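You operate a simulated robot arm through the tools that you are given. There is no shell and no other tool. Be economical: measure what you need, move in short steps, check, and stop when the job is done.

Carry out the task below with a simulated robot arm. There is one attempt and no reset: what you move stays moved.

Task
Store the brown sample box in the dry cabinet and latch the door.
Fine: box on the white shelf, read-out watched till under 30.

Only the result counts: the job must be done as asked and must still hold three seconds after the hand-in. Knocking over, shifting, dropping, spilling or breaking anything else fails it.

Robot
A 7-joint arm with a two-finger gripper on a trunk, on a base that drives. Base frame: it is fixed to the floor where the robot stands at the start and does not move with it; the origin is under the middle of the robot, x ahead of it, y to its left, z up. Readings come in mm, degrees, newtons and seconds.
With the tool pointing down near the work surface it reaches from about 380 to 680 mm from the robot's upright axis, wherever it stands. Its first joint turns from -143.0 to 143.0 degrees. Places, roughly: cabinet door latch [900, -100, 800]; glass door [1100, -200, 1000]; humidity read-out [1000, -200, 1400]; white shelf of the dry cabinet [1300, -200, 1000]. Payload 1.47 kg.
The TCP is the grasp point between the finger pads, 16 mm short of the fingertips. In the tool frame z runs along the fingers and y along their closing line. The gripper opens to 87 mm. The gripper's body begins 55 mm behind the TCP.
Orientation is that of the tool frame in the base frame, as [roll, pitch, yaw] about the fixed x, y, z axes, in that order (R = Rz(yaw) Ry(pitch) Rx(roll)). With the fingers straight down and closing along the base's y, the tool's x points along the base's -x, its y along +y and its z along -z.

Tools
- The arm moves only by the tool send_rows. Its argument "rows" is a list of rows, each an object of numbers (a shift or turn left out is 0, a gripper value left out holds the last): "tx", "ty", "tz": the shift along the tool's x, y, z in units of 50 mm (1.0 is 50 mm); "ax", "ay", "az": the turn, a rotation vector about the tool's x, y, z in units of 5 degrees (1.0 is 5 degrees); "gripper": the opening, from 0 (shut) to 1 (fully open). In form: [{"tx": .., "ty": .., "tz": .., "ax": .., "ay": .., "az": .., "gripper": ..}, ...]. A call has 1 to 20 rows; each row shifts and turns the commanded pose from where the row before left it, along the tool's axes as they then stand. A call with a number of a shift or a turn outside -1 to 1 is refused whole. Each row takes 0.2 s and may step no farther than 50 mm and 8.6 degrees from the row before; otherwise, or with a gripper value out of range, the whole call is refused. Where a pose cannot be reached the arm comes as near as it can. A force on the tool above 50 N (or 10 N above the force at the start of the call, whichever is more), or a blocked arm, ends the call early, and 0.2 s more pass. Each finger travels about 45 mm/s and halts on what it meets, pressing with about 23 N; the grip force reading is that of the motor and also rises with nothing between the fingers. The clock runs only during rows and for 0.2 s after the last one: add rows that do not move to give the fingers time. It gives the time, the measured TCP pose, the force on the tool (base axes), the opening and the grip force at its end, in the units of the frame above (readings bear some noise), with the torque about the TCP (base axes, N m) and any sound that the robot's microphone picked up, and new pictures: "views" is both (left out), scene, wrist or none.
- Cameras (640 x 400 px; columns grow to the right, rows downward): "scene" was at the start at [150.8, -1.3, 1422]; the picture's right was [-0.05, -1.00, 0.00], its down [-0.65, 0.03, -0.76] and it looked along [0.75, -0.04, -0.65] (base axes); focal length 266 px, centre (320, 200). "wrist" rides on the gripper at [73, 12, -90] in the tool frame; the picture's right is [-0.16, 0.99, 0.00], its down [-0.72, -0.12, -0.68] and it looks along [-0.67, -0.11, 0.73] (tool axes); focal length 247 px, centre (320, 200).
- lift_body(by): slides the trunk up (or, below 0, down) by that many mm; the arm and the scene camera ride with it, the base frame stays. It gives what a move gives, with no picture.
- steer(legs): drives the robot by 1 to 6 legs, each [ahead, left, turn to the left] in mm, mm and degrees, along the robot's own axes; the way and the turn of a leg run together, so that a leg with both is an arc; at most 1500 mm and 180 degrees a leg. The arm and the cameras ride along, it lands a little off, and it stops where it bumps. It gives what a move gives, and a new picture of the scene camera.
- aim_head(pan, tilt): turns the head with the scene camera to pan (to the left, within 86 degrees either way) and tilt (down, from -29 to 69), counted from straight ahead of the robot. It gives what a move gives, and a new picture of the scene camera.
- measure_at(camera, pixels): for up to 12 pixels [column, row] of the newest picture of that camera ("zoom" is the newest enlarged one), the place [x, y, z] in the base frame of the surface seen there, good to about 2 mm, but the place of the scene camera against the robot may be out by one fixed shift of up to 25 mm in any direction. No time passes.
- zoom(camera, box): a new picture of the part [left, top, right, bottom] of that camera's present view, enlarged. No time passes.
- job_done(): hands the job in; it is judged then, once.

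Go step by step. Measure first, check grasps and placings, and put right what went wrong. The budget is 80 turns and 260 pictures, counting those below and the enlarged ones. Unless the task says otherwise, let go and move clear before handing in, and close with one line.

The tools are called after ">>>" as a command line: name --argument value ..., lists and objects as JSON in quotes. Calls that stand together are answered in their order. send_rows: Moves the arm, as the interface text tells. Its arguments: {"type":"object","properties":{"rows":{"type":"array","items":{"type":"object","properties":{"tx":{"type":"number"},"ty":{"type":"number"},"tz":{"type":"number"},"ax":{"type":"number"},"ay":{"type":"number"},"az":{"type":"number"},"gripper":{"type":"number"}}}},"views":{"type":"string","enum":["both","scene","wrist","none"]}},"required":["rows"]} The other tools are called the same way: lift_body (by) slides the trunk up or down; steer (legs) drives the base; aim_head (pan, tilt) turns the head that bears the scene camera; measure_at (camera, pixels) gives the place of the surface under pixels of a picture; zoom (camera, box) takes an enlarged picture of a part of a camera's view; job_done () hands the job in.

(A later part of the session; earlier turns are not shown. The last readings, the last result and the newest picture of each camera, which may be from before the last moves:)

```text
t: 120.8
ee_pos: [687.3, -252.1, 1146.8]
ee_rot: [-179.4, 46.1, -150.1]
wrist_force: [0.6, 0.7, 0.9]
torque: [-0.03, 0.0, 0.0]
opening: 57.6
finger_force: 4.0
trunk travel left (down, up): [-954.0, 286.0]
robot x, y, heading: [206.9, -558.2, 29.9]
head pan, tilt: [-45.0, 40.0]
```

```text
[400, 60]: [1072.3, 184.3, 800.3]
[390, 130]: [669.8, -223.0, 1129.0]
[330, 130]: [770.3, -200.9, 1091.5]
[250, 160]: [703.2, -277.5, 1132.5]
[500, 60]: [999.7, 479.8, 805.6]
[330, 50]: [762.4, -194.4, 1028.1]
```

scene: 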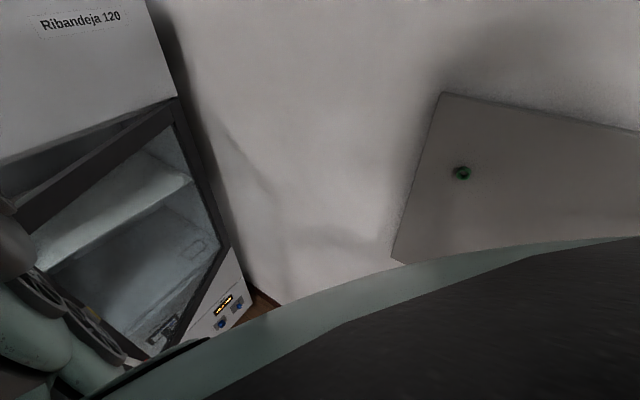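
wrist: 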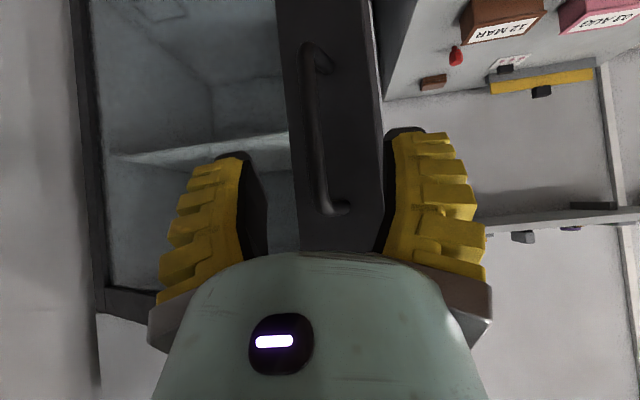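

Clear of the handle. Moving left, then forward, so the hand sits beyond and left of the door's free edge.

>>> steer --legs '[[0, 260, 0], [140, 0, 0]]'

>>> send_rows --rows '[{"gripper": 0, "tx": -0.3, "tz": 0.3}, {"tx": -0.3, "tz": 0.3}, {}, {}, {}]' --views "wrist"

```text
t: 123.6
ee_pos: [687.3, 39.9, 1147.0]
ee_rot: [-179.4, 46.2, -150.1]
wrist_force: [0.1, -0.5, 0.7]
torque: [0.0, -0.04, 0.03]
opening: 57.8
finger_force: 3.5
trunk travel left (down, up): [-954.0, 286.0]
robot x, y, heading: [212.5, -268.0, 29.8]
head pan, tilt: [-45.0, 40.0]
```

scene: 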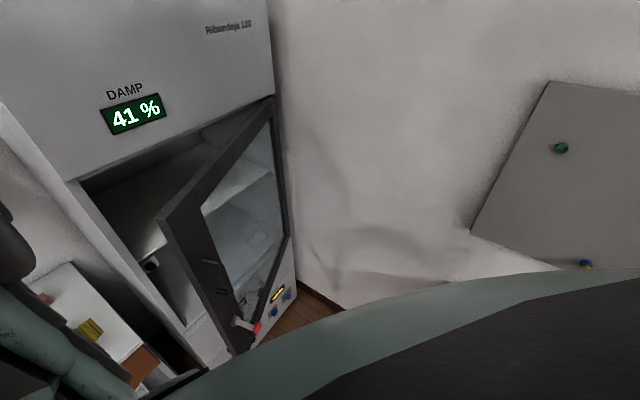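

```text
t: 124.8
ee_pos: [725.2, 62.1, 1147.0]
ee_rot: [-179.4, 46.2, -150.2]
wrist_force: [-0.3, -0.8, 0.4]
torque: [0.01, -0.03, -0.01]
opening: 0.2
finger_force: 22.9
trunk travel left (down, up): [-954.0, 286.0]
robot x, y, heading: [210.1, -270.4, 29.8]
head pan, tilt: [-45.0, 40.0]
```

wrist: 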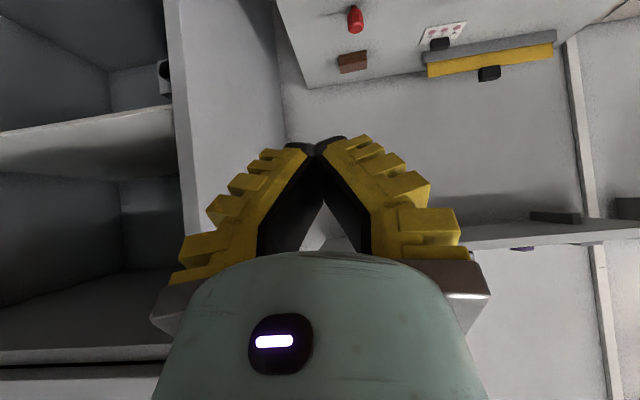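

I have a full view: the read-out shows 41 %, the door is ajar, and the hand at (u 659, v -309) is behind the door edge. I'll zoom on the inside, then push the door by turning the robot right.

>>> zoom --camera "wrist" --box '[0, 0, 290, 181]'

>>> measure_at --camera "wrist" --pixels '[[100, 170], [50, 135], [100, 145], [165, 80], [165, 120], [180, 150], [190, 200], [100, 350]]'

>>> steer --legs '[[0, 0, -35]]'

```text
2.21 times, centred on (145, 90) of wrist
```

zoom: 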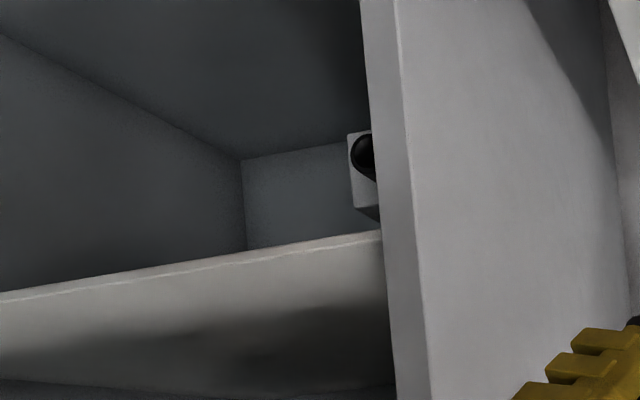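

```text
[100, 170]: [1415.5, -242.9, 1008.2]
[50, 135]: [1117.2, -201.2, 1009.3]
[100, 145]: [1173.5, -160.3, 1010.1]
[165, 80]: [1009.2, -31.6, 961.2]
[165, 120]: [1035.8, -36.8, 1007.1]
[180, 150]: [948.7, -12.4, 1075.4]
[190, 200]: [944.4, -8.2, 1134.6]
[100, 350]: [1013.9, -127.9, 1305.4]
```

```text
t: 126.9
ee_pos: [821.2, -306.1, 1146.6]
ee_rot: [-179.3, 46.2, 173.7]
wrist_force: [-0.4, 0.6, -0.1]
torque: [0.01, 0.0, -0.01]
opening: 0.1
finger_force: 22.9
trunk travel left (down, up): [-954.0, 286.0]
robot x, y, heading: [209.9, -267.9, -6.1]
head pan, tilt: [-45.0, 40.0]
```

scene: 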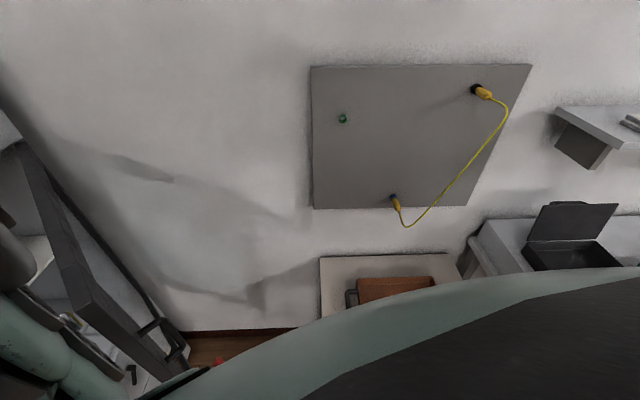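

>>> measure_at --camera "scene" --pixels '[[322, 262], [322, 310], [440, 258], [160, 330], [25, 150], [80, 290], [165, 345]]'

>>> steer --legs '[[0, 0, -32]]'

>>> send_rows --rows '[{}]' --views "wrist"

```text
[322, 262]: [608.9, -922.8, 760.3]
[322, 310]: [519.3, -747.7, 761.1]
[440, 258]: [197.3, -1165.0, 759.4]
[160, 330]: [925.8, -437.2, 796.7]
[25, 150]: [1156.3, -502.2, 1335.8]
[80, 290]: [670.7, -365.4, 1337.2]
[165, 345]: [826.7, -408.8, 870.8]
```

```text
t: 128.8
ee_pos: [714.0, -613.4, 1147.6]
ee_rot: [-179.4, 46.2, 142.8]
wrist_force: [-0.5, 0.0, -0.3]
torque: [-0.01, -0.01, 0.02]
opening: 0.0
finger_force: 22.9
trunk travel left (down, up): [-954.0, 286.0]
robot x, y, heading: [207.7, -269.9, -37.3]
head pan, tilt: [-45.0, 40.0]
```

scene: 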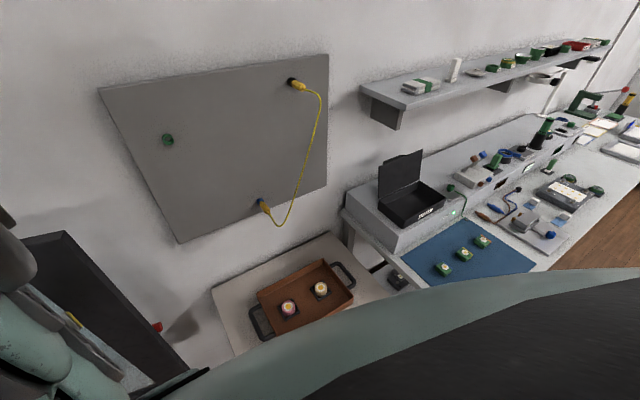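

```text
t: 129.2
ee_pos: [714.2, -613.6, 1147.9]
ee_rot: [-179.4, 46.2, 142.8]
wrist_force: [0.1, 0.0, 0.0]
torque: [-0.02, 0.01, 0.02]
opening: 0.0
finger_force: 23.2
trunk travel left (down, up): [-954.0, 286.0]
robot x, y, heading: [213.4, -269.3, -36.9]
head pan, tilt: [-45.0, 40.0]
```

wrist: 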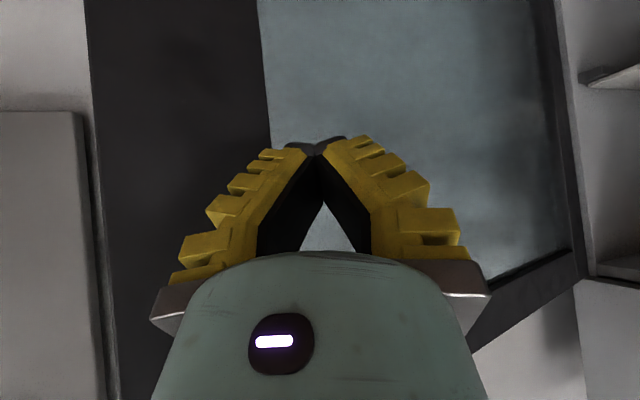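

The door is now pushed to roughly 70°, and its edge stays well clear of the table (table end at u≈70). One small further push, then I'll turn back to fetch the box.

>>> steer --legs '[[0, 0, -7]]'

>>> steer --legs '[[0, 0, 75]]'

>>> send_rows --rows '[{"gripper": 1.0}, {}, {}]' --views "wrist"

```text
t: 130.2
ee_pos: [668.3, -672.4, 1148.3]
ee_rot: [-179.4, 46.2, 135.8]
wrist_force: [0.8, -1.0, 0.4]
torque: [0.01, -0.03, -0.03]
opening: 0.2
finger_force: 23.9
trunk travel left (down, up): [-954.0, 286.0]
robot x, y, heading: [211.5, -265.8, -44.0]
head pan, tilt: [-45.0, 40.0]
```

scene: 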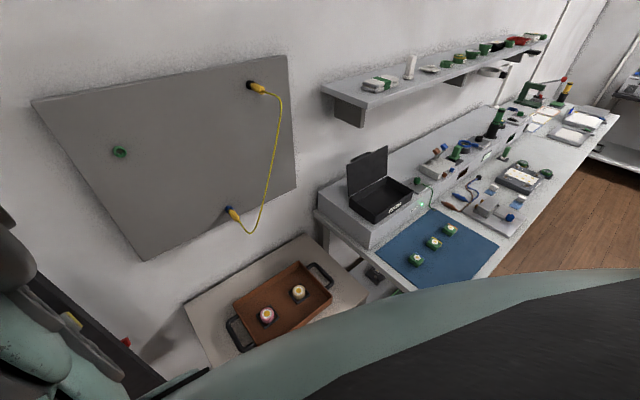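

```text
t: 133.8
ee_pos: [723.3, 67.2, 1148.8]
ee_rot: [-179.4, 46.2, -149.6]
wrist_force: [-0.2, 1.0, 0.9]
torque: [-0.01, 0.03, -0.02]
opening: 0.0
finger_force: 22.7
trunk travel left (down, up): [-954.0, 286.0]
robot x, y, heading: [206.3, -266.7, 30.4]
head pan, tilt: [-45.0, 40.0]
```

scene: 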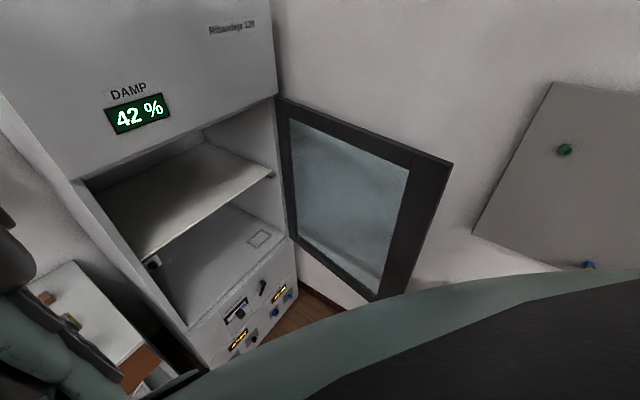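

```text
t: 134.6
ee_pos: [721.6, 66.1, 1148.3]
ee_rot: [-179.4, 46.2, -149.6]
wrist_force: [-0.7, 0.1, -0.3]
torque: [0.01, 0.0, -0.01]
opening: 87.1
finger_force: 0.0
trunk travel left (down, up): [-954.0, 286.0]
robot x, y, heading: [213.5, -268.0, 30.5]
head pan, tilt: [-45.0, 40.0]
```

wrist: 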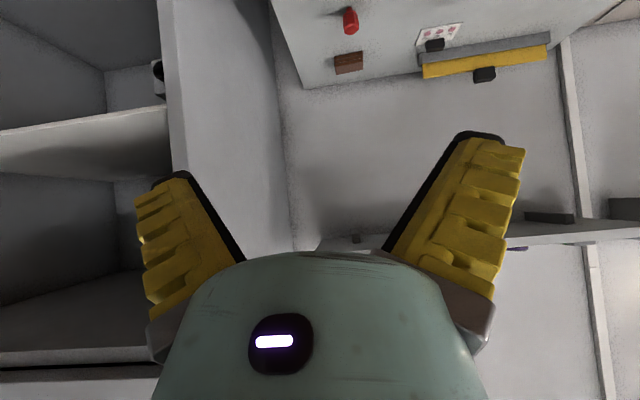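

The door is open about 80°. The box's long side (~120 mm) runs along the cabinet front, so it has to be turned 90° before I can carry it in with a tilted hand. I'll point the tool down and inspect the box.

>>> send_rows --rows '[{"ay": 0.924}, {"ay": 0.924}, {"ay": 0.924}, {"ay": 0.924}, {"ay": 0.924}, {"ay": 0.924}, {"ay": 0.924}, {"ay": 0.924}, {"ay": 0.924}, {"ay": 0.924}, {}]' --views "none"

>>> steer --legs '[[60, 150, 0]]'

>>> lift_body --by -150

>>> send_rows --rows '[{}]' --views "wrist"

```text
t: 137.0
ee_pos: [723.0, 67.4, 1148.0]
ee_rot: [-179.5, 0.0, -150.1]
wrist_force: [0.4, -0.2, 0.6]
torque: [0.02, 0.0, 0.03]
opening: 86.9
finger_force: 0.0
trunk travel left (down, up): [-954.0, 286.0]
robot x, y, heading: [214.2, -268.1, 30.4]
head pan, tilt: [-45.0, 40.0]
```

```text
t: 138.4
ee_pos: [695.1, 229.3, 1148.5]
ee_rot: [-179.6, -0.1, -150.0]
wrist_force: [0.8, 0.2, -0.2]
torque: [-0.03, -0.01, -0.01]
opening: 87.1
finger_force: 0.0
trunk travel left (down, up): [-954.0, 286.0]
robot x, y, heading: [179.6, -107.5, 30.4]
head pan, tilt: [-45.0, 40.0]
```

scene: 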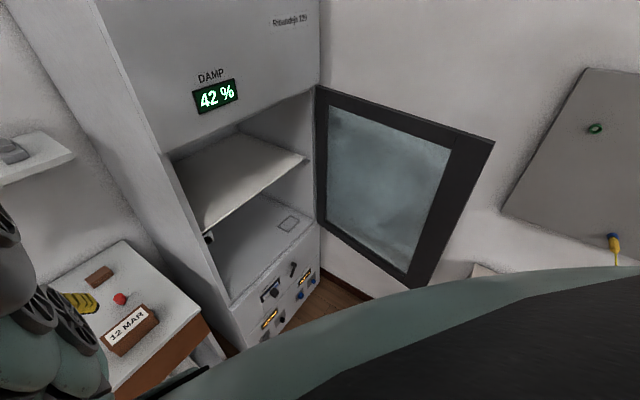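

```text
t: 140.2
ee_pos: [696.1, 228.8, 998.2]
ee_rot: [-179.6, 0.0, -149.9]
wrist_force: [0.0, -0.2, 0.7]
torque: [0.0, 0.02, 0.01]
opening: 87.2
finger_force: 0.0
trunk travel left (down, up): [-804.0, 436.0]
robot x, y, heading: [188.0, -109.0, 30.7]
head pan, tilt: [-45.0, 40.0]
```

```text
t: 140.6
ee_pos: [694.6, 229.0, 998.0]
ee_rot: [-179.7, 0.0, -150.1]
wrist_force: [0.5, 0.3, 0.5]
torque: [0.01, 0.03, 0.02]
opening: 87.0
finger_force: 0.1
trunk travel left (down, up): [-804.0, 436.0]
robot x, y, heading: [182.7, -104.3, 30.6]
head pan, tilt: [-45.0, 40.0]
```

wrist: 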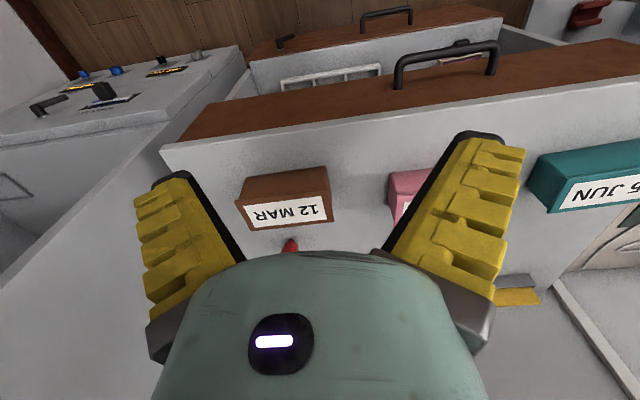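

>>> measure_at --camera "wrist" --pixels '[[240, 178], [326, 170], [240, 208], [331, 200], [331, 219], [252, 228], [290, 186], [280, 35], [285, 60], [180, 135], [285, 210], [291, 245]]'

>>> zoom --camera "wrist" --box '[210, 140, 350, 260]'

```text
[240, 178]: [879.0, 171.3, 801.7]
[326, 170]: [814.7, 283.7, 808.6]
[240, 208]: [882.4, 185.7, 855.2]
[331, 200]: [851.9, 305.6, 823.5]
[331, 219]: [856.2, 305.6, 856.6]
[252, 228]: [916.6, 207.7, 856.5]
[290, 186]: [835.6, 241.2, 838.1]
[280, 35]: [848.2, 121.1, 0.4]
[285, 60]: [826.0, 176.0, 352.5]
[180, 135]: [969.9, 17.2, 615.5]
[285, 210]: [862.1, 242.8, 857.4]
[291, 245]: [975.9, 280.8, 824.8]
```

```text
3.33 times, centred on (280, 200) of wrist
```

zoom: 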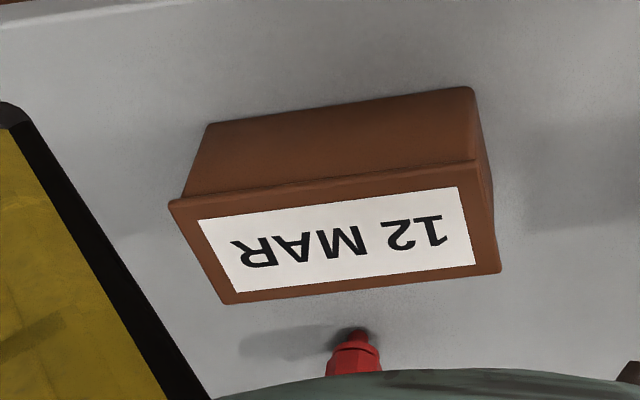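

>>> measure_at --camera "zoom" --pixels '[[177, 205], [474, 172], [494, 266], [229, 298], [325, 191], [360, 283], [325, 150], [340, 108], [485, 220], [190, 180], [355, 350]]'

```text
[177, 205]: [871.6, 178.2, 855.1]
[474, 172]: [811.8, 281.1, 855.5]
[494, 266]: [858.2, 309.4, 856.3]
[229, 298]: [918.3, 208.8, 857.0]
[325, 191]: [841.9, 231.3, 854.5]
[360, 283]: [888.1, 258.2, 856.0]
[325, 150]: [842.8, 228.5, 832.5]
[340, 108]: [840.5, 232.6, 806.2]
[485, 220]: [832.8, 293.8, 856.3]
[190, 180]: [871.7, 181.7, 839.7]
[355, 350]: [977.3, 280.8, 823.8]
```

The box lid spans u 844–899 (55 mm), v -280…-162 (119 mm), z 801–856, with its centre at (865,244). I'll turn the tool 90° and bring it above the box.

>>> send_rows --rows '[{"az": 1}, {"az": 1}, {"az": 1}, {"az": 1}, {"az": 1}, {"az": 1}, {"az": 1}, {"az": 1}, {"az": 1}, {"az": 1}, {"az": 1}, {"az": 1}, {"az": 1}, {"az": 1}, {"az": 1}, {"az": 1}, {"az": 1}, {"az": 1}, {}, {}]' --views "none"

>>> steer --legs '[[155, -72, 0]]'

>>> send_rows --rows '[{}]' --views "wrist"

```text
t: 144.8
ee_pos: [694.2, 228.7, 996.9]
ee_rot: [-179.9, 0.4, 119.9]
wrist_force: [0.0, -0.1, 0.0]
torque: [0.03, 0.01, -0.01]
opening: 86.8
finger_force: 0.0
trunk travel left (down, up): [-804.0, 436.0]
robot x, y, heading: [181.8, -105.5, 30.7]
head pan, tilt: [-45.0, 40.0]
```

```text
t: 146.2
ee_pos: [862.2, 247.3, 997.6]
ee_rot: [180.0, 0.4, 120.2]
wrist_force: [1.0, -0.2, -0.2]
torque: [-0.01, 0.01, 0.03]
opening: 87.1
finger_force: 0.0
trunk travel left (down, up): [-804.0, 436.0]
robot x, y, heading: [347.8, -87.5, 30.8]
head pan, tilt: [-45.0, 40.0]
```

scene: 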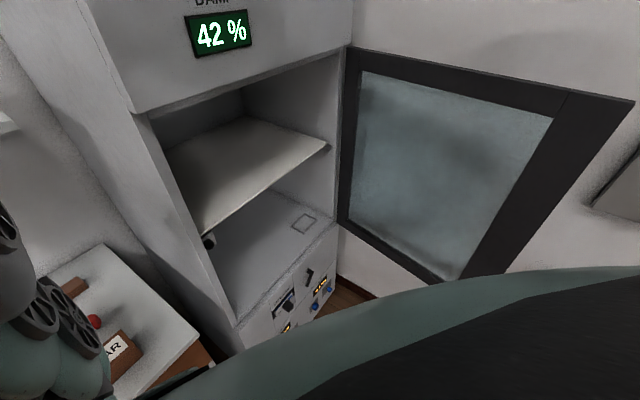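

```text
t: 146.6
ee_pos: [861.0, 247.6, 997.5]
ee_rot: [180.0, 0.5, 120.0]
wrist_force: [-0.5, 0.0, 0.2]
torque: [-0.01, -0.03, 0.0]
opening: 87.1
finger_force: 0.1
trunk travel left (down, up): [-804.0, 436.0]
robot x, y, heading: [350.6, -91.2, 30.7]
head pan, tilt: [-45.0, 40.0]
```

wrist: 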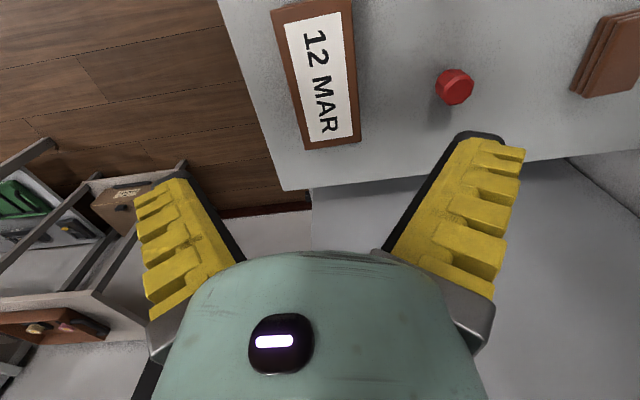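

The TCP is above the box centre (u 870, v -216). Descending to z≈832.

>>> send_rows --rows '[{"tx": -0.09, "ty": 0.025, "tz": 0.5}, {"tz": 0.5}, {"tz": 0.5}, {"tz": 0.5}, {"tz": 0.5}, {"tz": 0.5}, {"tz": 0.3}, {}, {}]' --views "wrist"

```text
t: 148.6
ee_pos: [866.4, 243.7, 842.8]
ee_rot: [-180.0, 0.3, 120.1]
wrist_force: [0.0, 0.7, 0.0]
torque: [0.01, -0.02, -0.04]
opening: 86.9
finger_force: 0.0
out of reach, approached as far as the arm can: row 7
trunk travel left (down, up): [-804.0, 436.0]
robot x, y, heading: [350.4, -84.8, 30.6]
head pan, tilt: [-45.0, 40.0]
```

wrist: 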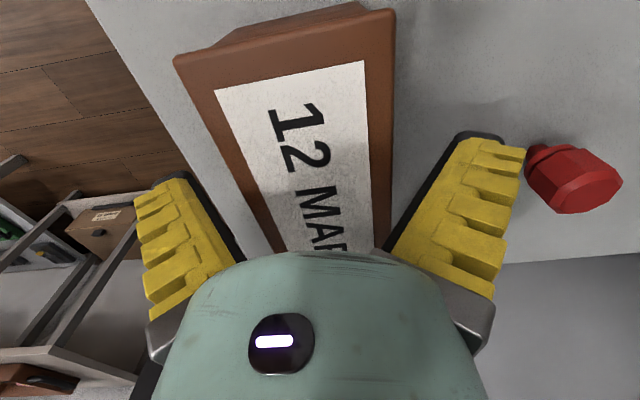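

Reach limit at z 843, so I'll lower the trunk 12 mm and then close.

>>> lift_body --by -12

>>> send_rows --rows '[{"gripper": 0}, {}, {}, {}, {}]' --views "wrist"

```text
t: 149.2
ee_pos: [866.9, 245.1, 830.0]
ee_rot: [179.9, 0.3, 120.1]
wrist_force: [0.0, -0.2, 0.2]
torque: [0.0, 0.01, 0.03]
opening: 86.9
finger_force: 0.1
trunk travel left (down, up): [-792.0, 448.0]
robot x, y, heading: [349.0, -88.4, 30.9]
head pan, tilt: [-45.0, 40.0]
```

```text
t: 150.4
ee_pos: [865.5, 242.6, 829.5]
ee_rot: [180.0, 0.5, 119.9]
wrist_force: [0.2, -0.5, -0.3]
torque: [0.02, -0.04, 0.02]
opening: 64.0
finger_force: 23.2
trunk travel left (down, up): [-792.0, 448.0]
robot x, y, heading: [350.2, -89.1, 30.6]
head pan, tilt: [-45.0, 40.0]
```

wrist: 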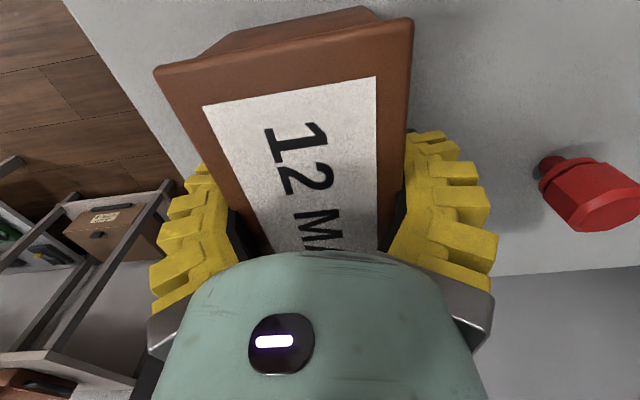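

Gripped (64 mm, 23 N). Lifting with the trunk.

>>> lift_body --by 100

>>> send_rows --rows '[{"az": -1}, {"az": -1}, {"az": -1}, {"az": -1}, {"az": -1}, {"az": -1}, {"az": -1}, {"az": -1}, {"az": -1}, {"az": -1}, {"az": -1}, {"az": -1}, {"az": -1}, {"az": -1}, {"az": -1}, {"az": -1}, {"az": -1}, {"az": -1}, {}, {}]' --views "wrist"

```text
t: 151.8
ee_pos: [865.6, 242.5, 929.6]
ee_rot: [-180.0, 0.5, 120.0]
wrist_force: [-1.2, 0.0, -2.7]
torque: [0.0, 0.0, 0.0]
opening: 64.4
finger_force: 23.3
trunk travel left (down, up): [-892.0, 348.0]
robot x, y, heading: [350.2, -86.8, 30.9]
head pan, tilt: [-45.0, 40.0]
```

```text
t: 156.0
ee_pos: [865.6, 243.9, 927.8]
ee_rot: [-179.7, 0.0, -149.9]
wrist_force: [-0.3, -0.6, -2.9]
torque: [-0.01, 0.01, -0.02]
opening: 63.7
finger_force: 22.6
trunk travel left (down, up): [-892.0, 348.0]
robot x, y, heading: [349.7, -85.9, 30.5]
head pan, tilt: [-45.0, 40.0]
```

wrist: 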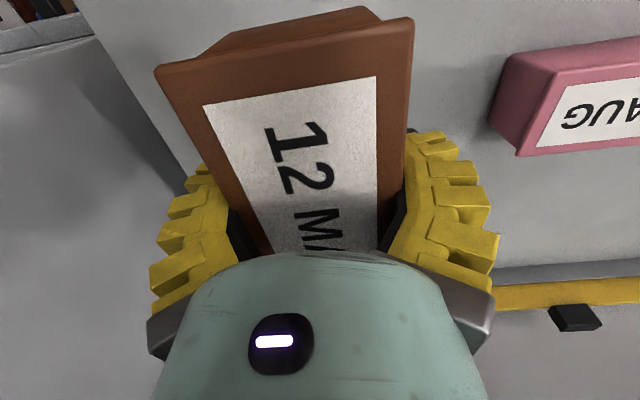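

The box is held and now turned with its short side across. I'll set it back down on the drawer top to re-grip it with a tilted hand.

>>> lift_body --by -97

>>> send_rows --rows '[{}]' --views "wrist"

```text
t: 157.3
ee_pos: [866.8, 244.5, 832.9]
ee_rot: [-179.6, -0.1, -150.0]
wrist_force: [0.0, 0.3, -1.3]
torque: [0.0, -0.01, -0.01]
opening: 63.8
finger_force: 23.0
trunk travel left (down, up): [-795.0, 445.0]
robot x, y, heading: [347.7, -89.5, 30.6]
head pan, tilt: [-45.0, 40.0]
```

```text
t: 157.7
ee_pos: [864.9, 243.1, 833.1]
ee_rot: [-179.6, 0.0, -150.0]
wrist_force: [-0.5, 0.3, -2.2]
torque: [-0.02, -0.02, 0.01]
opening: 63.9
finger_force: 22.7
trunk travel left (down, up): [-795.0, 445.0]
robot x, y, heading: [353.0, -87.2, 30.6]
head pan, tilt: [-45.0, 40.0]
```

wrist: 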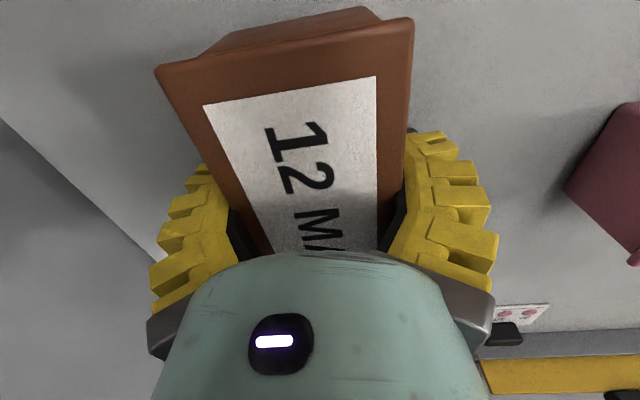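

>>> lift_body --by -4

>>> send_rows --rows '[{"gripper": 1.0}, {}, {}, {}]' --views "none"

>>> lift_body --by 130

>>> steer --legs '[[-100, 0, 0]]'

>>> send_rows --rows '[{"ay": -1}, {"ay": -1}, {"ay": -1}, {"ay": -1}, {"ay": -1}, {"ay": -1}, {"ay": -1}, {"ay": -1}, {"ay": -1}, {}, {}]' --views "wrist"

```text
t: 158.2
ee_pos: [867.6, 244.2, 829.7]
ee_rot: [-179.6, 0.2, -150.0]
wrist_force: [0.0, -0.8, 7.3]
torque: [0.48, -0.35, 0.03]
opening: 63.7
finger_force: 22.9
trunk travel left (down, up): [-791.0, 449.0]
robot x, y, heading: [349.7, -89.4, 30.8]
head pan, tilt: [-45.0, 40.0]
```

```text
t: 159.2
ee_pos: [866.5, 243.6, 829.2]
ee_rot: [-179.6, 0.1, -149.9]
wrist_force: [0.4, -0.3, -0.2]
torque: [0.04, -0.03, 0.02]
opening: 86.9
finger_force: 0.1
trunk travel left (down, up): [-791.0, 449.0]
robot x, y, heading: [348.6, -90.3, 30.4]
head pan, tilt: [-45.0, 40.0]
```

```text
t: 160.8
ee_pos: [865.8, 243.8, 958.0]
ee_rot: [-179.7, 0.0, -150.0]
wrist_force: [0.4, 0.5, -0.4]
torque: [0.02, -0.03, -0.03]
opening: 86.9
finger_force: 0.0
trunk travel left (down, up): [-921.0, 319.0]
robot x, y, heading: [351.4, -86.2, 30.8]
head pan, tilt: [-45.0, 40.0]
```

```text
t: 161.9
ee_pos: [779.4, 194.6, 958.0]
ee_rot: [-179.6, 0.0, -149.9]
wrist_force: [0.3, 0.3, -1.1]
torque: [-0.04, -0.04, 0.02]
opening: 87.2
finger_force: 0.0
trunk travel left (down, up): [-921.0, 319.0]
robot x, y, heading: [268.4, -138.1, 30.8]
head pan, tilt: [-45.0, 40.0]
```

scene: 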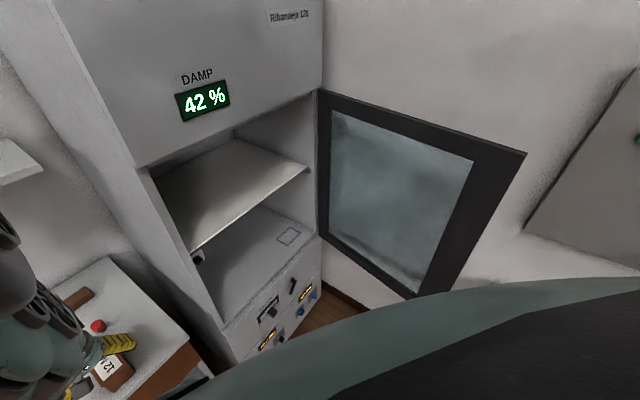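

```text
t: 164.3
ee_pos: [781.7, 193.3, 958.3]
ee_rot: [-179.5, 45.1, -149.4]
wrist_force: [0.3, 0.9, -0.1]
torque: [-0.02, -0.02, 0.02]
opening: 87.1
finger_force: 0.1
trunk travel left (down, up): [-921.0, 319.0]
robot x, y, heading: [265.8, -140.4, 30.7]
head pan, tilt: [-45.0, 40.0]
```

wrist: 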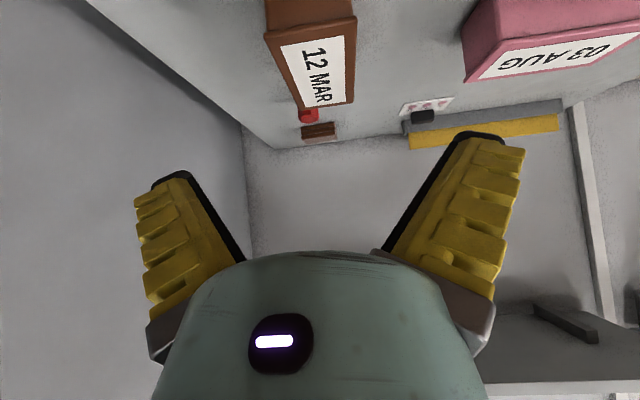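

The box stands turned on the drawer top. I'll check its edges and its neighbours before re-gripping.

>>> measure_at --camera "wrist" --pixels '[[268, 40], [354, 20], [304, 108], [352, 100], [310, 115], [465, 80], [470, 40], [280, 50]]'

>>> zoom --camera "wrist" --box '[240, 0, 400, 150]'

>>> steer --legs '[[80, 2, 0]]'

>>> send_rows --rows '[{}]' --views "wrist"

```text
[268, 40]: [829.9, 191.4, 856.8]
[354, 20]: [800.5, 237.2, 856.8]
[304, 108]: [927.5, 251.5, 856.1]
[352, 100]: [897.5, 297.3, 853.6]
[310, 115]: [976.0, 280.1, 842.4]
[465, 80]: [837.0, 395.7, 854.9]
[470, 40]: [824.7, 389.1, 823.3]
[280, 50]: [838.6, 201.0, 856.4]
```

```text
2.67 times, centred on (320, 75) of wrist
```

zoom: 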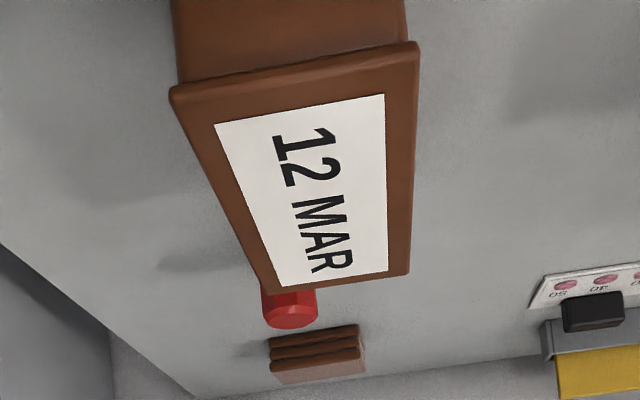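

```text
t: 165.4
ee_pos: [847.2, 237.2, 958.2]
ee_rot: [-179.4, 45.0, -149.5]
wrist_force: [0.2, 0.2, -0.5]
torque: [0.0, -0.02, 0.01]
opening: 87.0
finger_force: 0.1
trunk travel left (down, up): [-921.0, 319.0]
robot x, y, heading: [331.6, -99.0, 30.7]
head pan, tilt: [-45.0, 40.0]
```

scene: 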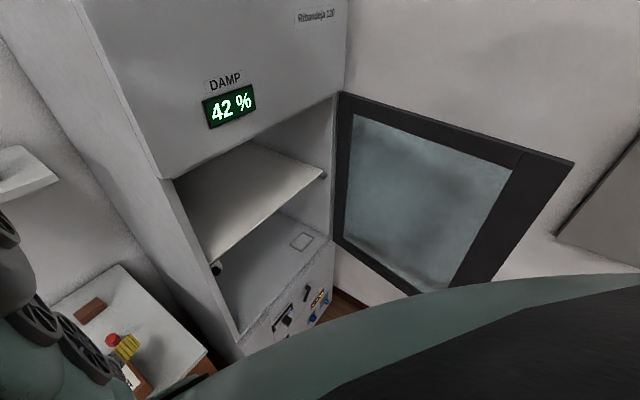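

```text
t: 165.8
ee_pos: [846.5, 237.8, 958.4]
ee_rot: [-179.4, 45.0, -149.4]
wrist_force: [-0.6, 0.0, 0.1]
torque: [-0.02, 0.0, -0.01]
opening: 87.1
finger_force: 0.1
trunk travel left (down, up): [-921.0, 319.0]
robot x, y, heading: [331.3, -95.4, 30.8]
head pan, tilt: [-45.0, 40.0]
```

wrist: 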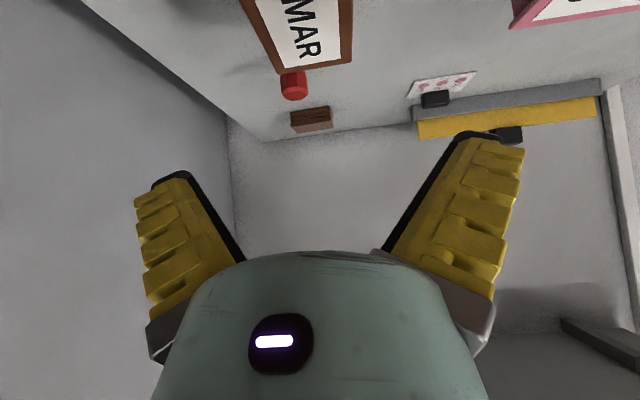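

Box centre is u 870, v -220.5, and the neighbours are clear. The TCP is at u 852, v -218; after a small correction I'll descend with the trunk.

>>> send_rows --rows '[{"ty": -0.06, "tx": -0.04, "tz": 0.04}, {}]' --views "none"

>>> lift_body --by -124

>>> send_rows --rows '[{"gripper": 0}, {}, {}, {}, {}, {}]' --views "wrist"

```text
t: 166.4
ee_pos: [851.0, 235.8, 957.8]
ee_rot: [-179.4, 45.0, -149.5]
wrist_force: [-0.1, -0.6, 0.3]
torque: [0.0, 0.0, 0.01]
opening: 87.1
finger_force: 0.0
trunk travel left (down, up): [-921.0, 319.0]
robot x, y, heading: [331.1, -97.8, 30.7]
head pan, tilt: [-45.0, 40.0]
```

```text
t: 167.9
ee_pos: [854.0, 238.8, 838.1]
ee_rot: [-179.3, 45.4, -149.5]
wrist_force: [3.5, 2.3, 10.8]
torque: [-0.26, 0.36, 0.0]
opening: 88.4
finger_force: 0.0
trunk travel left (down, up): [-797.0, 443.0]
robot x, y, heading: [333.6, -91.4, 31.0]
head pan, tilt: [-45.0, 40.0]
```

```text
t: 169.3
ee_pos: [854.6, 238.8, 837.1]
ee_rot: [-179.5, 45.4, -149.5]
wrist_force: [-8.1, -7.0, 42.5]
torque: [-0.56, 1.12, 0.0]
opening: 63.5
finger_force: 23.4
trunk travel left (down, up): [-797.0, 443.0]
robot x, y, heading: [329.2, -100.4, 30.6]
head pan, tilt: [-45.0, 40.0]
```

wrist: 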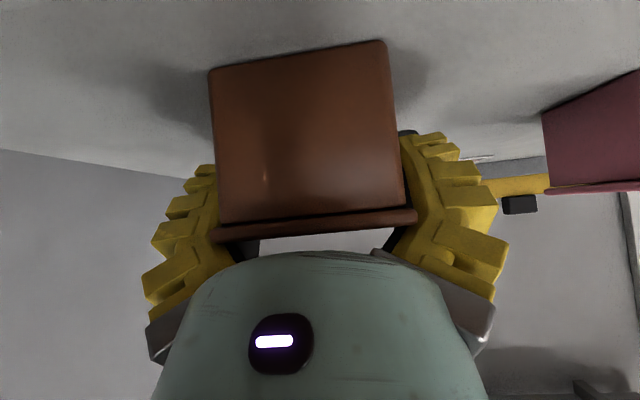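

There is a 42 N upward contact, so something touched slightly (z 837). The box is gripped, so I'll lift gently and check.

>>> lift_body --by 6

>>> lift_body --by 60

>>> send_rows --rows '[{}]' --views "wrist"

```text
t: 169.9
ee_pos: [848.7, 235.2, 837.0]
ee_rot: [-179.3, 44.5, -149.5]
wrist_force: [1.6, 1.6, 2.8]
torque: [0.04, 0.24, -0.04]
opening: 62.7
finger_force: 23.4
trunk travel left (down, up): [-803.0, 437.0]
robot x, y, heading: [331.3, -96.0, 30.8]
head pan, tilt: [-45.0, 40.0]
```

```text
t: 170.9
ee_pos: [850.5, 234.5, 900.3]
ee_rot: [-179.4, 44.9, -149.5]
wrist_force: [-0.1, 0.0, -3.6]
torque: [-0.01, 0.02, -0.01]
opening: 62.5
finger_force: 23.2
trunk travel left (down, up): [-863.0, 377.0]
robot x, y, heading: [334.6, -94.6, 30.7]
head pan, tilt: [-45.0, 40.0]
```

```text
t: 171.3
ee_pos: [850.7, 236.5, 898.9]
ee_rot: [-179.4, 45.0, -149.5]
wrist_force: [-0.2, -0.3, -1.7]
torque: [-0.02, 0.04, 0.01]
opening: 62.3
finger_force: 23.5
trunk travel left (down, up): [-863.0, 377.0]
robot x, y, heading: [335.5, -96.3, 30.7]
head pan, tilt: [-45.0, 40.0]
```

wrist: 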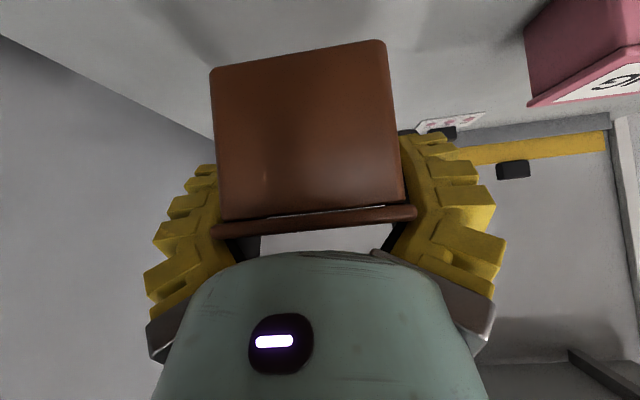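

The box is lifted cleanly, with its bottom about 36 mm below the TCP. I'll raise it above shelf height, back off, and shift right in front of the cabinet.

>>> zoom --camera "wrist" --box '[180, 20, 440, 260]'

>>> lift_body --by 175

>>> steer --legs '[[-230, 0, -0.7], [0, -430, 0]]'

>>> send_rows --rows '[{}]' --views "wrist"

```text
1.67 times, centred on (310, 140) of wrist
```

zoom: 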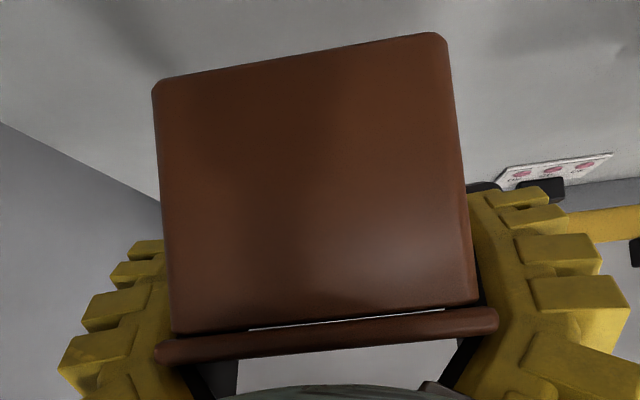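

```text
t: 173.2
ee_pos: [850.7, 235.6, 1075.1]
ee_rot: [-179.4, 45.0, -149.6]
wrist_force: [-0.1, -0.4, -2.6]
torque: [-0.05, 0.04, 0.01]
opening: 62.6
finger_force: 22.8
trunk travel left (down, up): [-1038.0, 202.0]
robot x, y, heading: [331.1, -101.0, 30.8]
head pan, tilt: [-45.0, 40.0]
```

```text
t: 177.2
ee_pos: [873.5, -276.0, 1075.4]
ee_rot: [-179.4, 45.1, -150.7]
wrist_force: [0.2, -0.3, -2.7]
torque: [0.0, 0.02, -0.02]
opening: 62.8
finger_force: 22.4
trunk travel left (down, up): [-1038.0, 202.0]
robot x, y, heading: [346.1, -599.0, 29.5]
head pan, tilt: [-45.0, 40.0]
```

scene: 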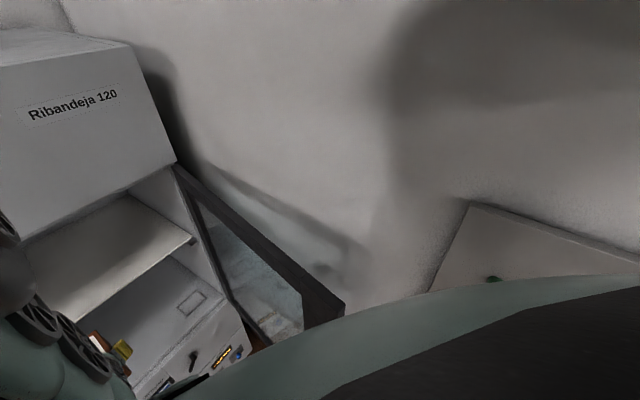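

```text
t: 177.7
ee_pos: [873.3, -276.5, 1075.0]
ee_rot: [-179.4, 45.0, -150.7]
wrist_force: [-0.3, 0.2, -2.7]
torque: [-0.06, 0.01, -0.01]
opening: 62.8
finger_force: 22.5
trunk travel left (down, up): [-1038.0, 202.0]
robot x, y, heading: [347.3, -597.9, 29.6]
head pan, tilt: [-45.0, 40.0]
```

wrist: 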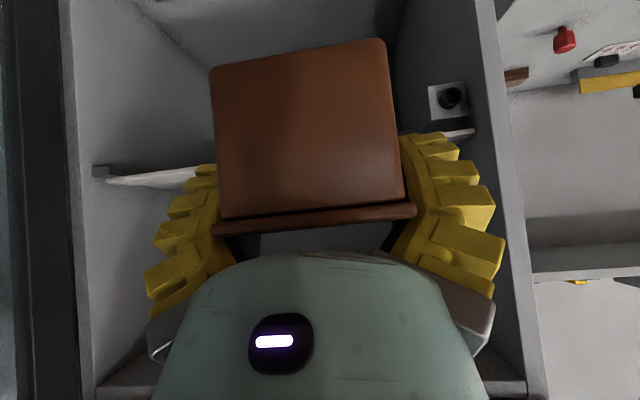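

The box is in front of the cabinet (u 618, v -676), with its bottom about 30 mm above the shelf. Driving in.

>>> steer --legs '[[220, 0, 0.4]]'

>>> send_rows --rows '[{}]' --views "wrist"

```text
t: 179.3
ee_pos: [1057.5, -163.0, 1075.4]
ee_rot: [-179.4, 45.0, -150.2]
wrist_force: [-0.5, 0.2, -2.3]
torque: [0.0, 0.04, 0.01]
opening: 63.2
finger_force: 22.4
trunk travel left (down, up): [-1038.0, 202.0]
robot x, y, heading: [537.7, -491.3, 30.1]
head pan, tilt: [-45.0, 40.0]
```

scene: 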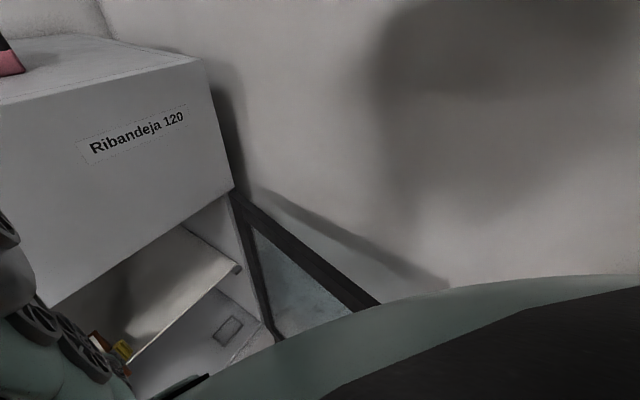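

```text
t: 179.7
ee_pos: [1058.4, -163.8, 1074.3]
ee_rot: [-179.3, 45.0, -150.1]
wrist_force: [0.2, 0.0, -2.8]
torque: [-0.01, 0.03, 0.0]
opening: 63.0
finger_force: 22.9
trunk travel left (down, up): [-1038.0, 202.0]
robot x, y, heading: [534.9, -492.7, 30.3]
head pan, tilt: [-45.0, 40.0]
```

wrist: 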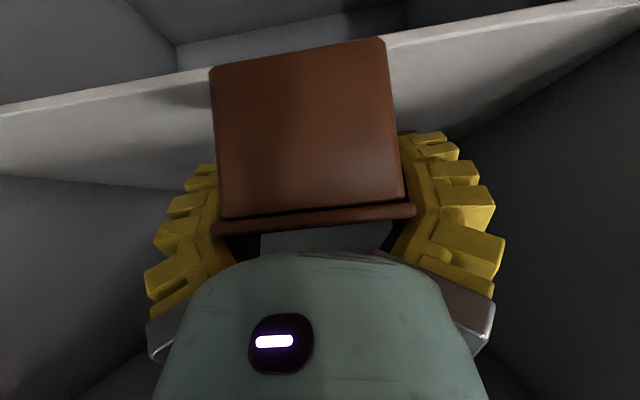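

>>> measure_at --camera "wrist" --pixels '[[100, 106], [100, 130], [500, 30], [150, 140], [480, 70], [300, 130]]'

```text
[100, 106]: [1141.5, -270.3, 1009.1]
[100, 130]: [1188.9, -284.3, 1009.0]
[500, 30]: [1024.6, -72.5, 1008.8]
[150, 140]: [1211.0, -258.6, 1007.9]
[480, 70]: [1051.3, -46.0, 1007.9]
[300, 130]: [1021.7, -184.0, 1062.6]
```

Shelf front edge is at u≈852, z 1008.5, and the box's near face is at u≈793. I'll drive 90 mm further so the whole box is over the shelf.

>>> steer --legs '[[90, 0, 0]]'

>>> send_rows --rows '[{}]' --views "wrist"

>>> measure_at --camera "wrist" --pixels '[[100, 60], [300, 60], [300, 130], [300, 200], [150, 100], [480, 80]]'

```text
t: 180.8
ee_pos: [1135.3, -119.1, 1074.7]
ee_rot: [-179.4, 44.9, -150.0]
wrist_force: [0.6, -0.3, -2.7]
torque: [0.0, 0.01, -0.01]
opening: 63.0
finger_force: 22.9
trunk travel left (down, up): [-1038.0, 202.0]
robot x, y, heading: [612.2, -448.7, 30.2]
head pan, tilt: [-45.0, 40.0]
```

scene: 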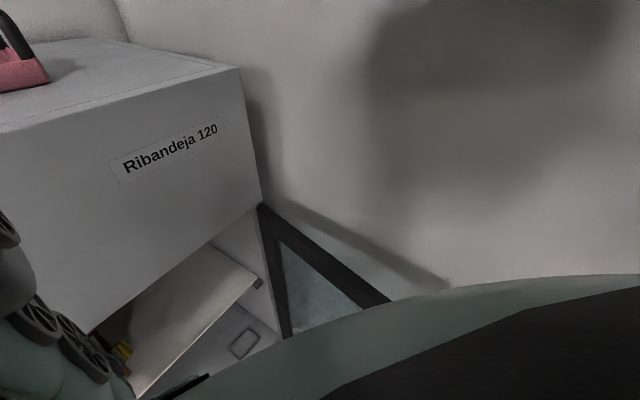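

```text
t: 181.2
ee_pos: [1135.1, -119.3, 1074.1]
ee_rot: [-179.4, 45.0, -150.2]
wrist_force: [0.4, 0.0, -2.0]
torque: [-0.03, 0.04, 0.05]
opening: 63.3
finger_force: 23.1
trunk travel left (down, up): [-1038.0, 202.0]
robot x, y, heading: [611.1, -449.2, 30.2]
head pan, tilt: [-45.0, 40.0]
```

wrist: 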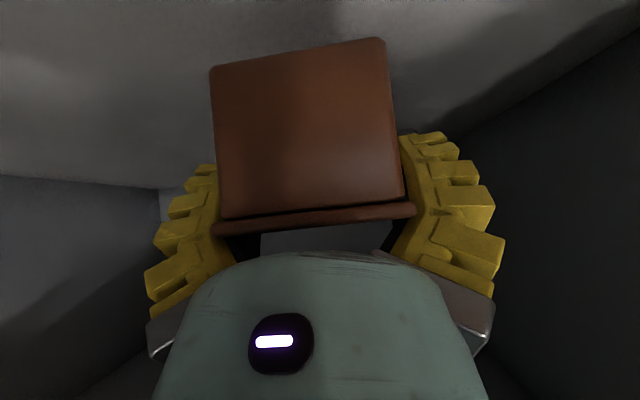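

```text
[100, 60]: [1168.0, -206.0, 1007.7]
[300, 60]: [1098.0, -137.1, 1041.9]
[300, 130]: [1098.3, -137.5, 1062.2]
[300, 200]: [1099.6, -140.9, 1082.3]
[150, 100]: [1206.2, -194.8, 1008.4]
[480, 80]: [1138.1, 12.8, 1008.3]
```

The near face of the box is at u≈882, 30 mm inside the shelf edge, and its bottom is at about z 1038. Lowering with the trunk.

>>> lift_body --by -27

>>> lift_body --by -3

>>> send_rows --rows '[{}]' --views "wrist"

>>> measure_at --camera "wrist" --pixels '[[300, 56], [300, 48], [230, 70], [380, 46], [300, 30], [300, 200]]'

```text
t: 181.9
ee_pos: [1134.9, -117.3, 1048.5]
ee_rot: [-179.4, 45.0, -150.1]
wrist_force: [0.7, -0.6, -2.8]
torque: [0.01, 0.06, -0.02]
opening: 63.1
finger_force: 23.0
trunk travel left (down, up): [-1011.0, 229.0]
robot x, y, heading: [610.0, -446.1, 30.2]
head pan, tilt: [-45.0, 40.0]
```

```text
t: 182.5
ee_pos: [1135.1, -116.1, 1046.0]
ee_rot: [-179.5, 45.3, -150.1]
wrist_force: [-3.0, -2.6, 13.4]
torque: [-0.07, 0.94, 0.08]
opening: 63.3
finger_force: 23.2
trunk travel left (down, up): [-1008.0, 232.0]
robot x, y, heading: [610.7, -446.7, 30.3]
head pan, tilt: [-45.0, 40.0]
```

```text
t: 182.9
ee_pos: [1137.3, -116.5, 1046.6]
ee_rot: [-179.6, 45.4, -150.2]
wrist_force: [-2.5, -1.8, 16.7]
torque: [-0.17, 1.04, 0.04]
opening: 63.0
finger_force: 22.9
trunk travel left (down, up): [-1008.0, 232.0]
robot x, y, heading: [612.4, -447.0, 30.2]
head pan, tilt: [-45.0, 40.0]
```

wrist: 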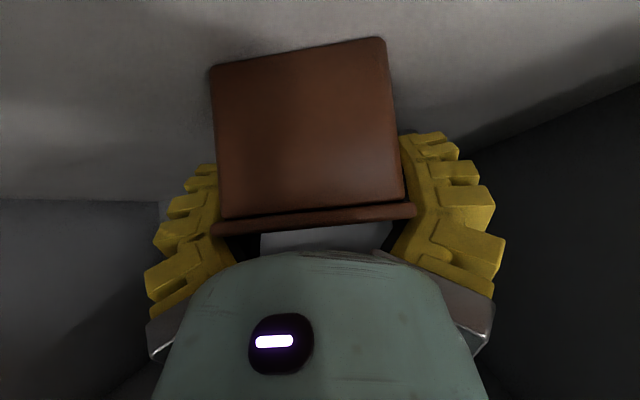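

```text
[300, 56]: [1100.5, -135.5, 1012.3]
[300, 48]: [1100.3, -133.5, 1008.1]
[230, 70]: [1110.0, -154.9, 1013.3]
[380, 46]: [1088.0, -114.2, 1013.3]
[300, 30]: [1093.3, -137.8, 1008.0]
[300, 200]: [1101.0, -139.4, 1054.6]
```

It's in contact with the shelf (about 15 N up). Releasing.

>>> send_rows --rows '[{"gripper": 0.8}, {"gripper": 1.0}, {}, {}, {}]' --views "wrist"

>>> lift_body --by 8

```text
t: 184.1
ee_pos: [1135.5, -118.7, 1045.2]
ee_rot: [-179.4, 44.9, -150.1]
wrist_force: [0.9, 0.6, 3.8]
torque: [-0.06, 0.15, -0.01]
opening: 87.7
finger_force: 0.0
trunk travel left (down, up): [-1008.0, 232.0]
robot x, y, heading: [611.8, -444.5, 29.8]
head pan, tilt: [-45.0, 40.0]
```

wrist: 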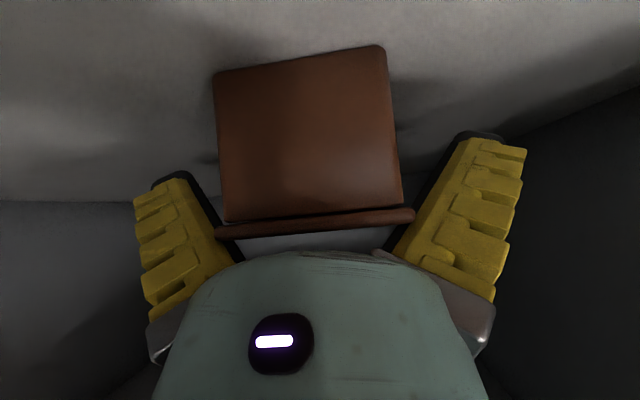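

```text
t: 184.6
ee_pos: [1134.8, -119.0, 1051.6]
ee_rot: [-179.4, 45.0, -150.1]
wrist_force: [-0.3, -1.1, -0.1]
torque: [-0.02, 0.0, 0.02]
opening: 87.0
finger_force: 0.0
trunk travel left (down, up): [-1016.0, 224.0]
robot x, y, heading: [618.9, -446.7, 30.3]
head pan, tilt: [-45.0, 40.0]
```

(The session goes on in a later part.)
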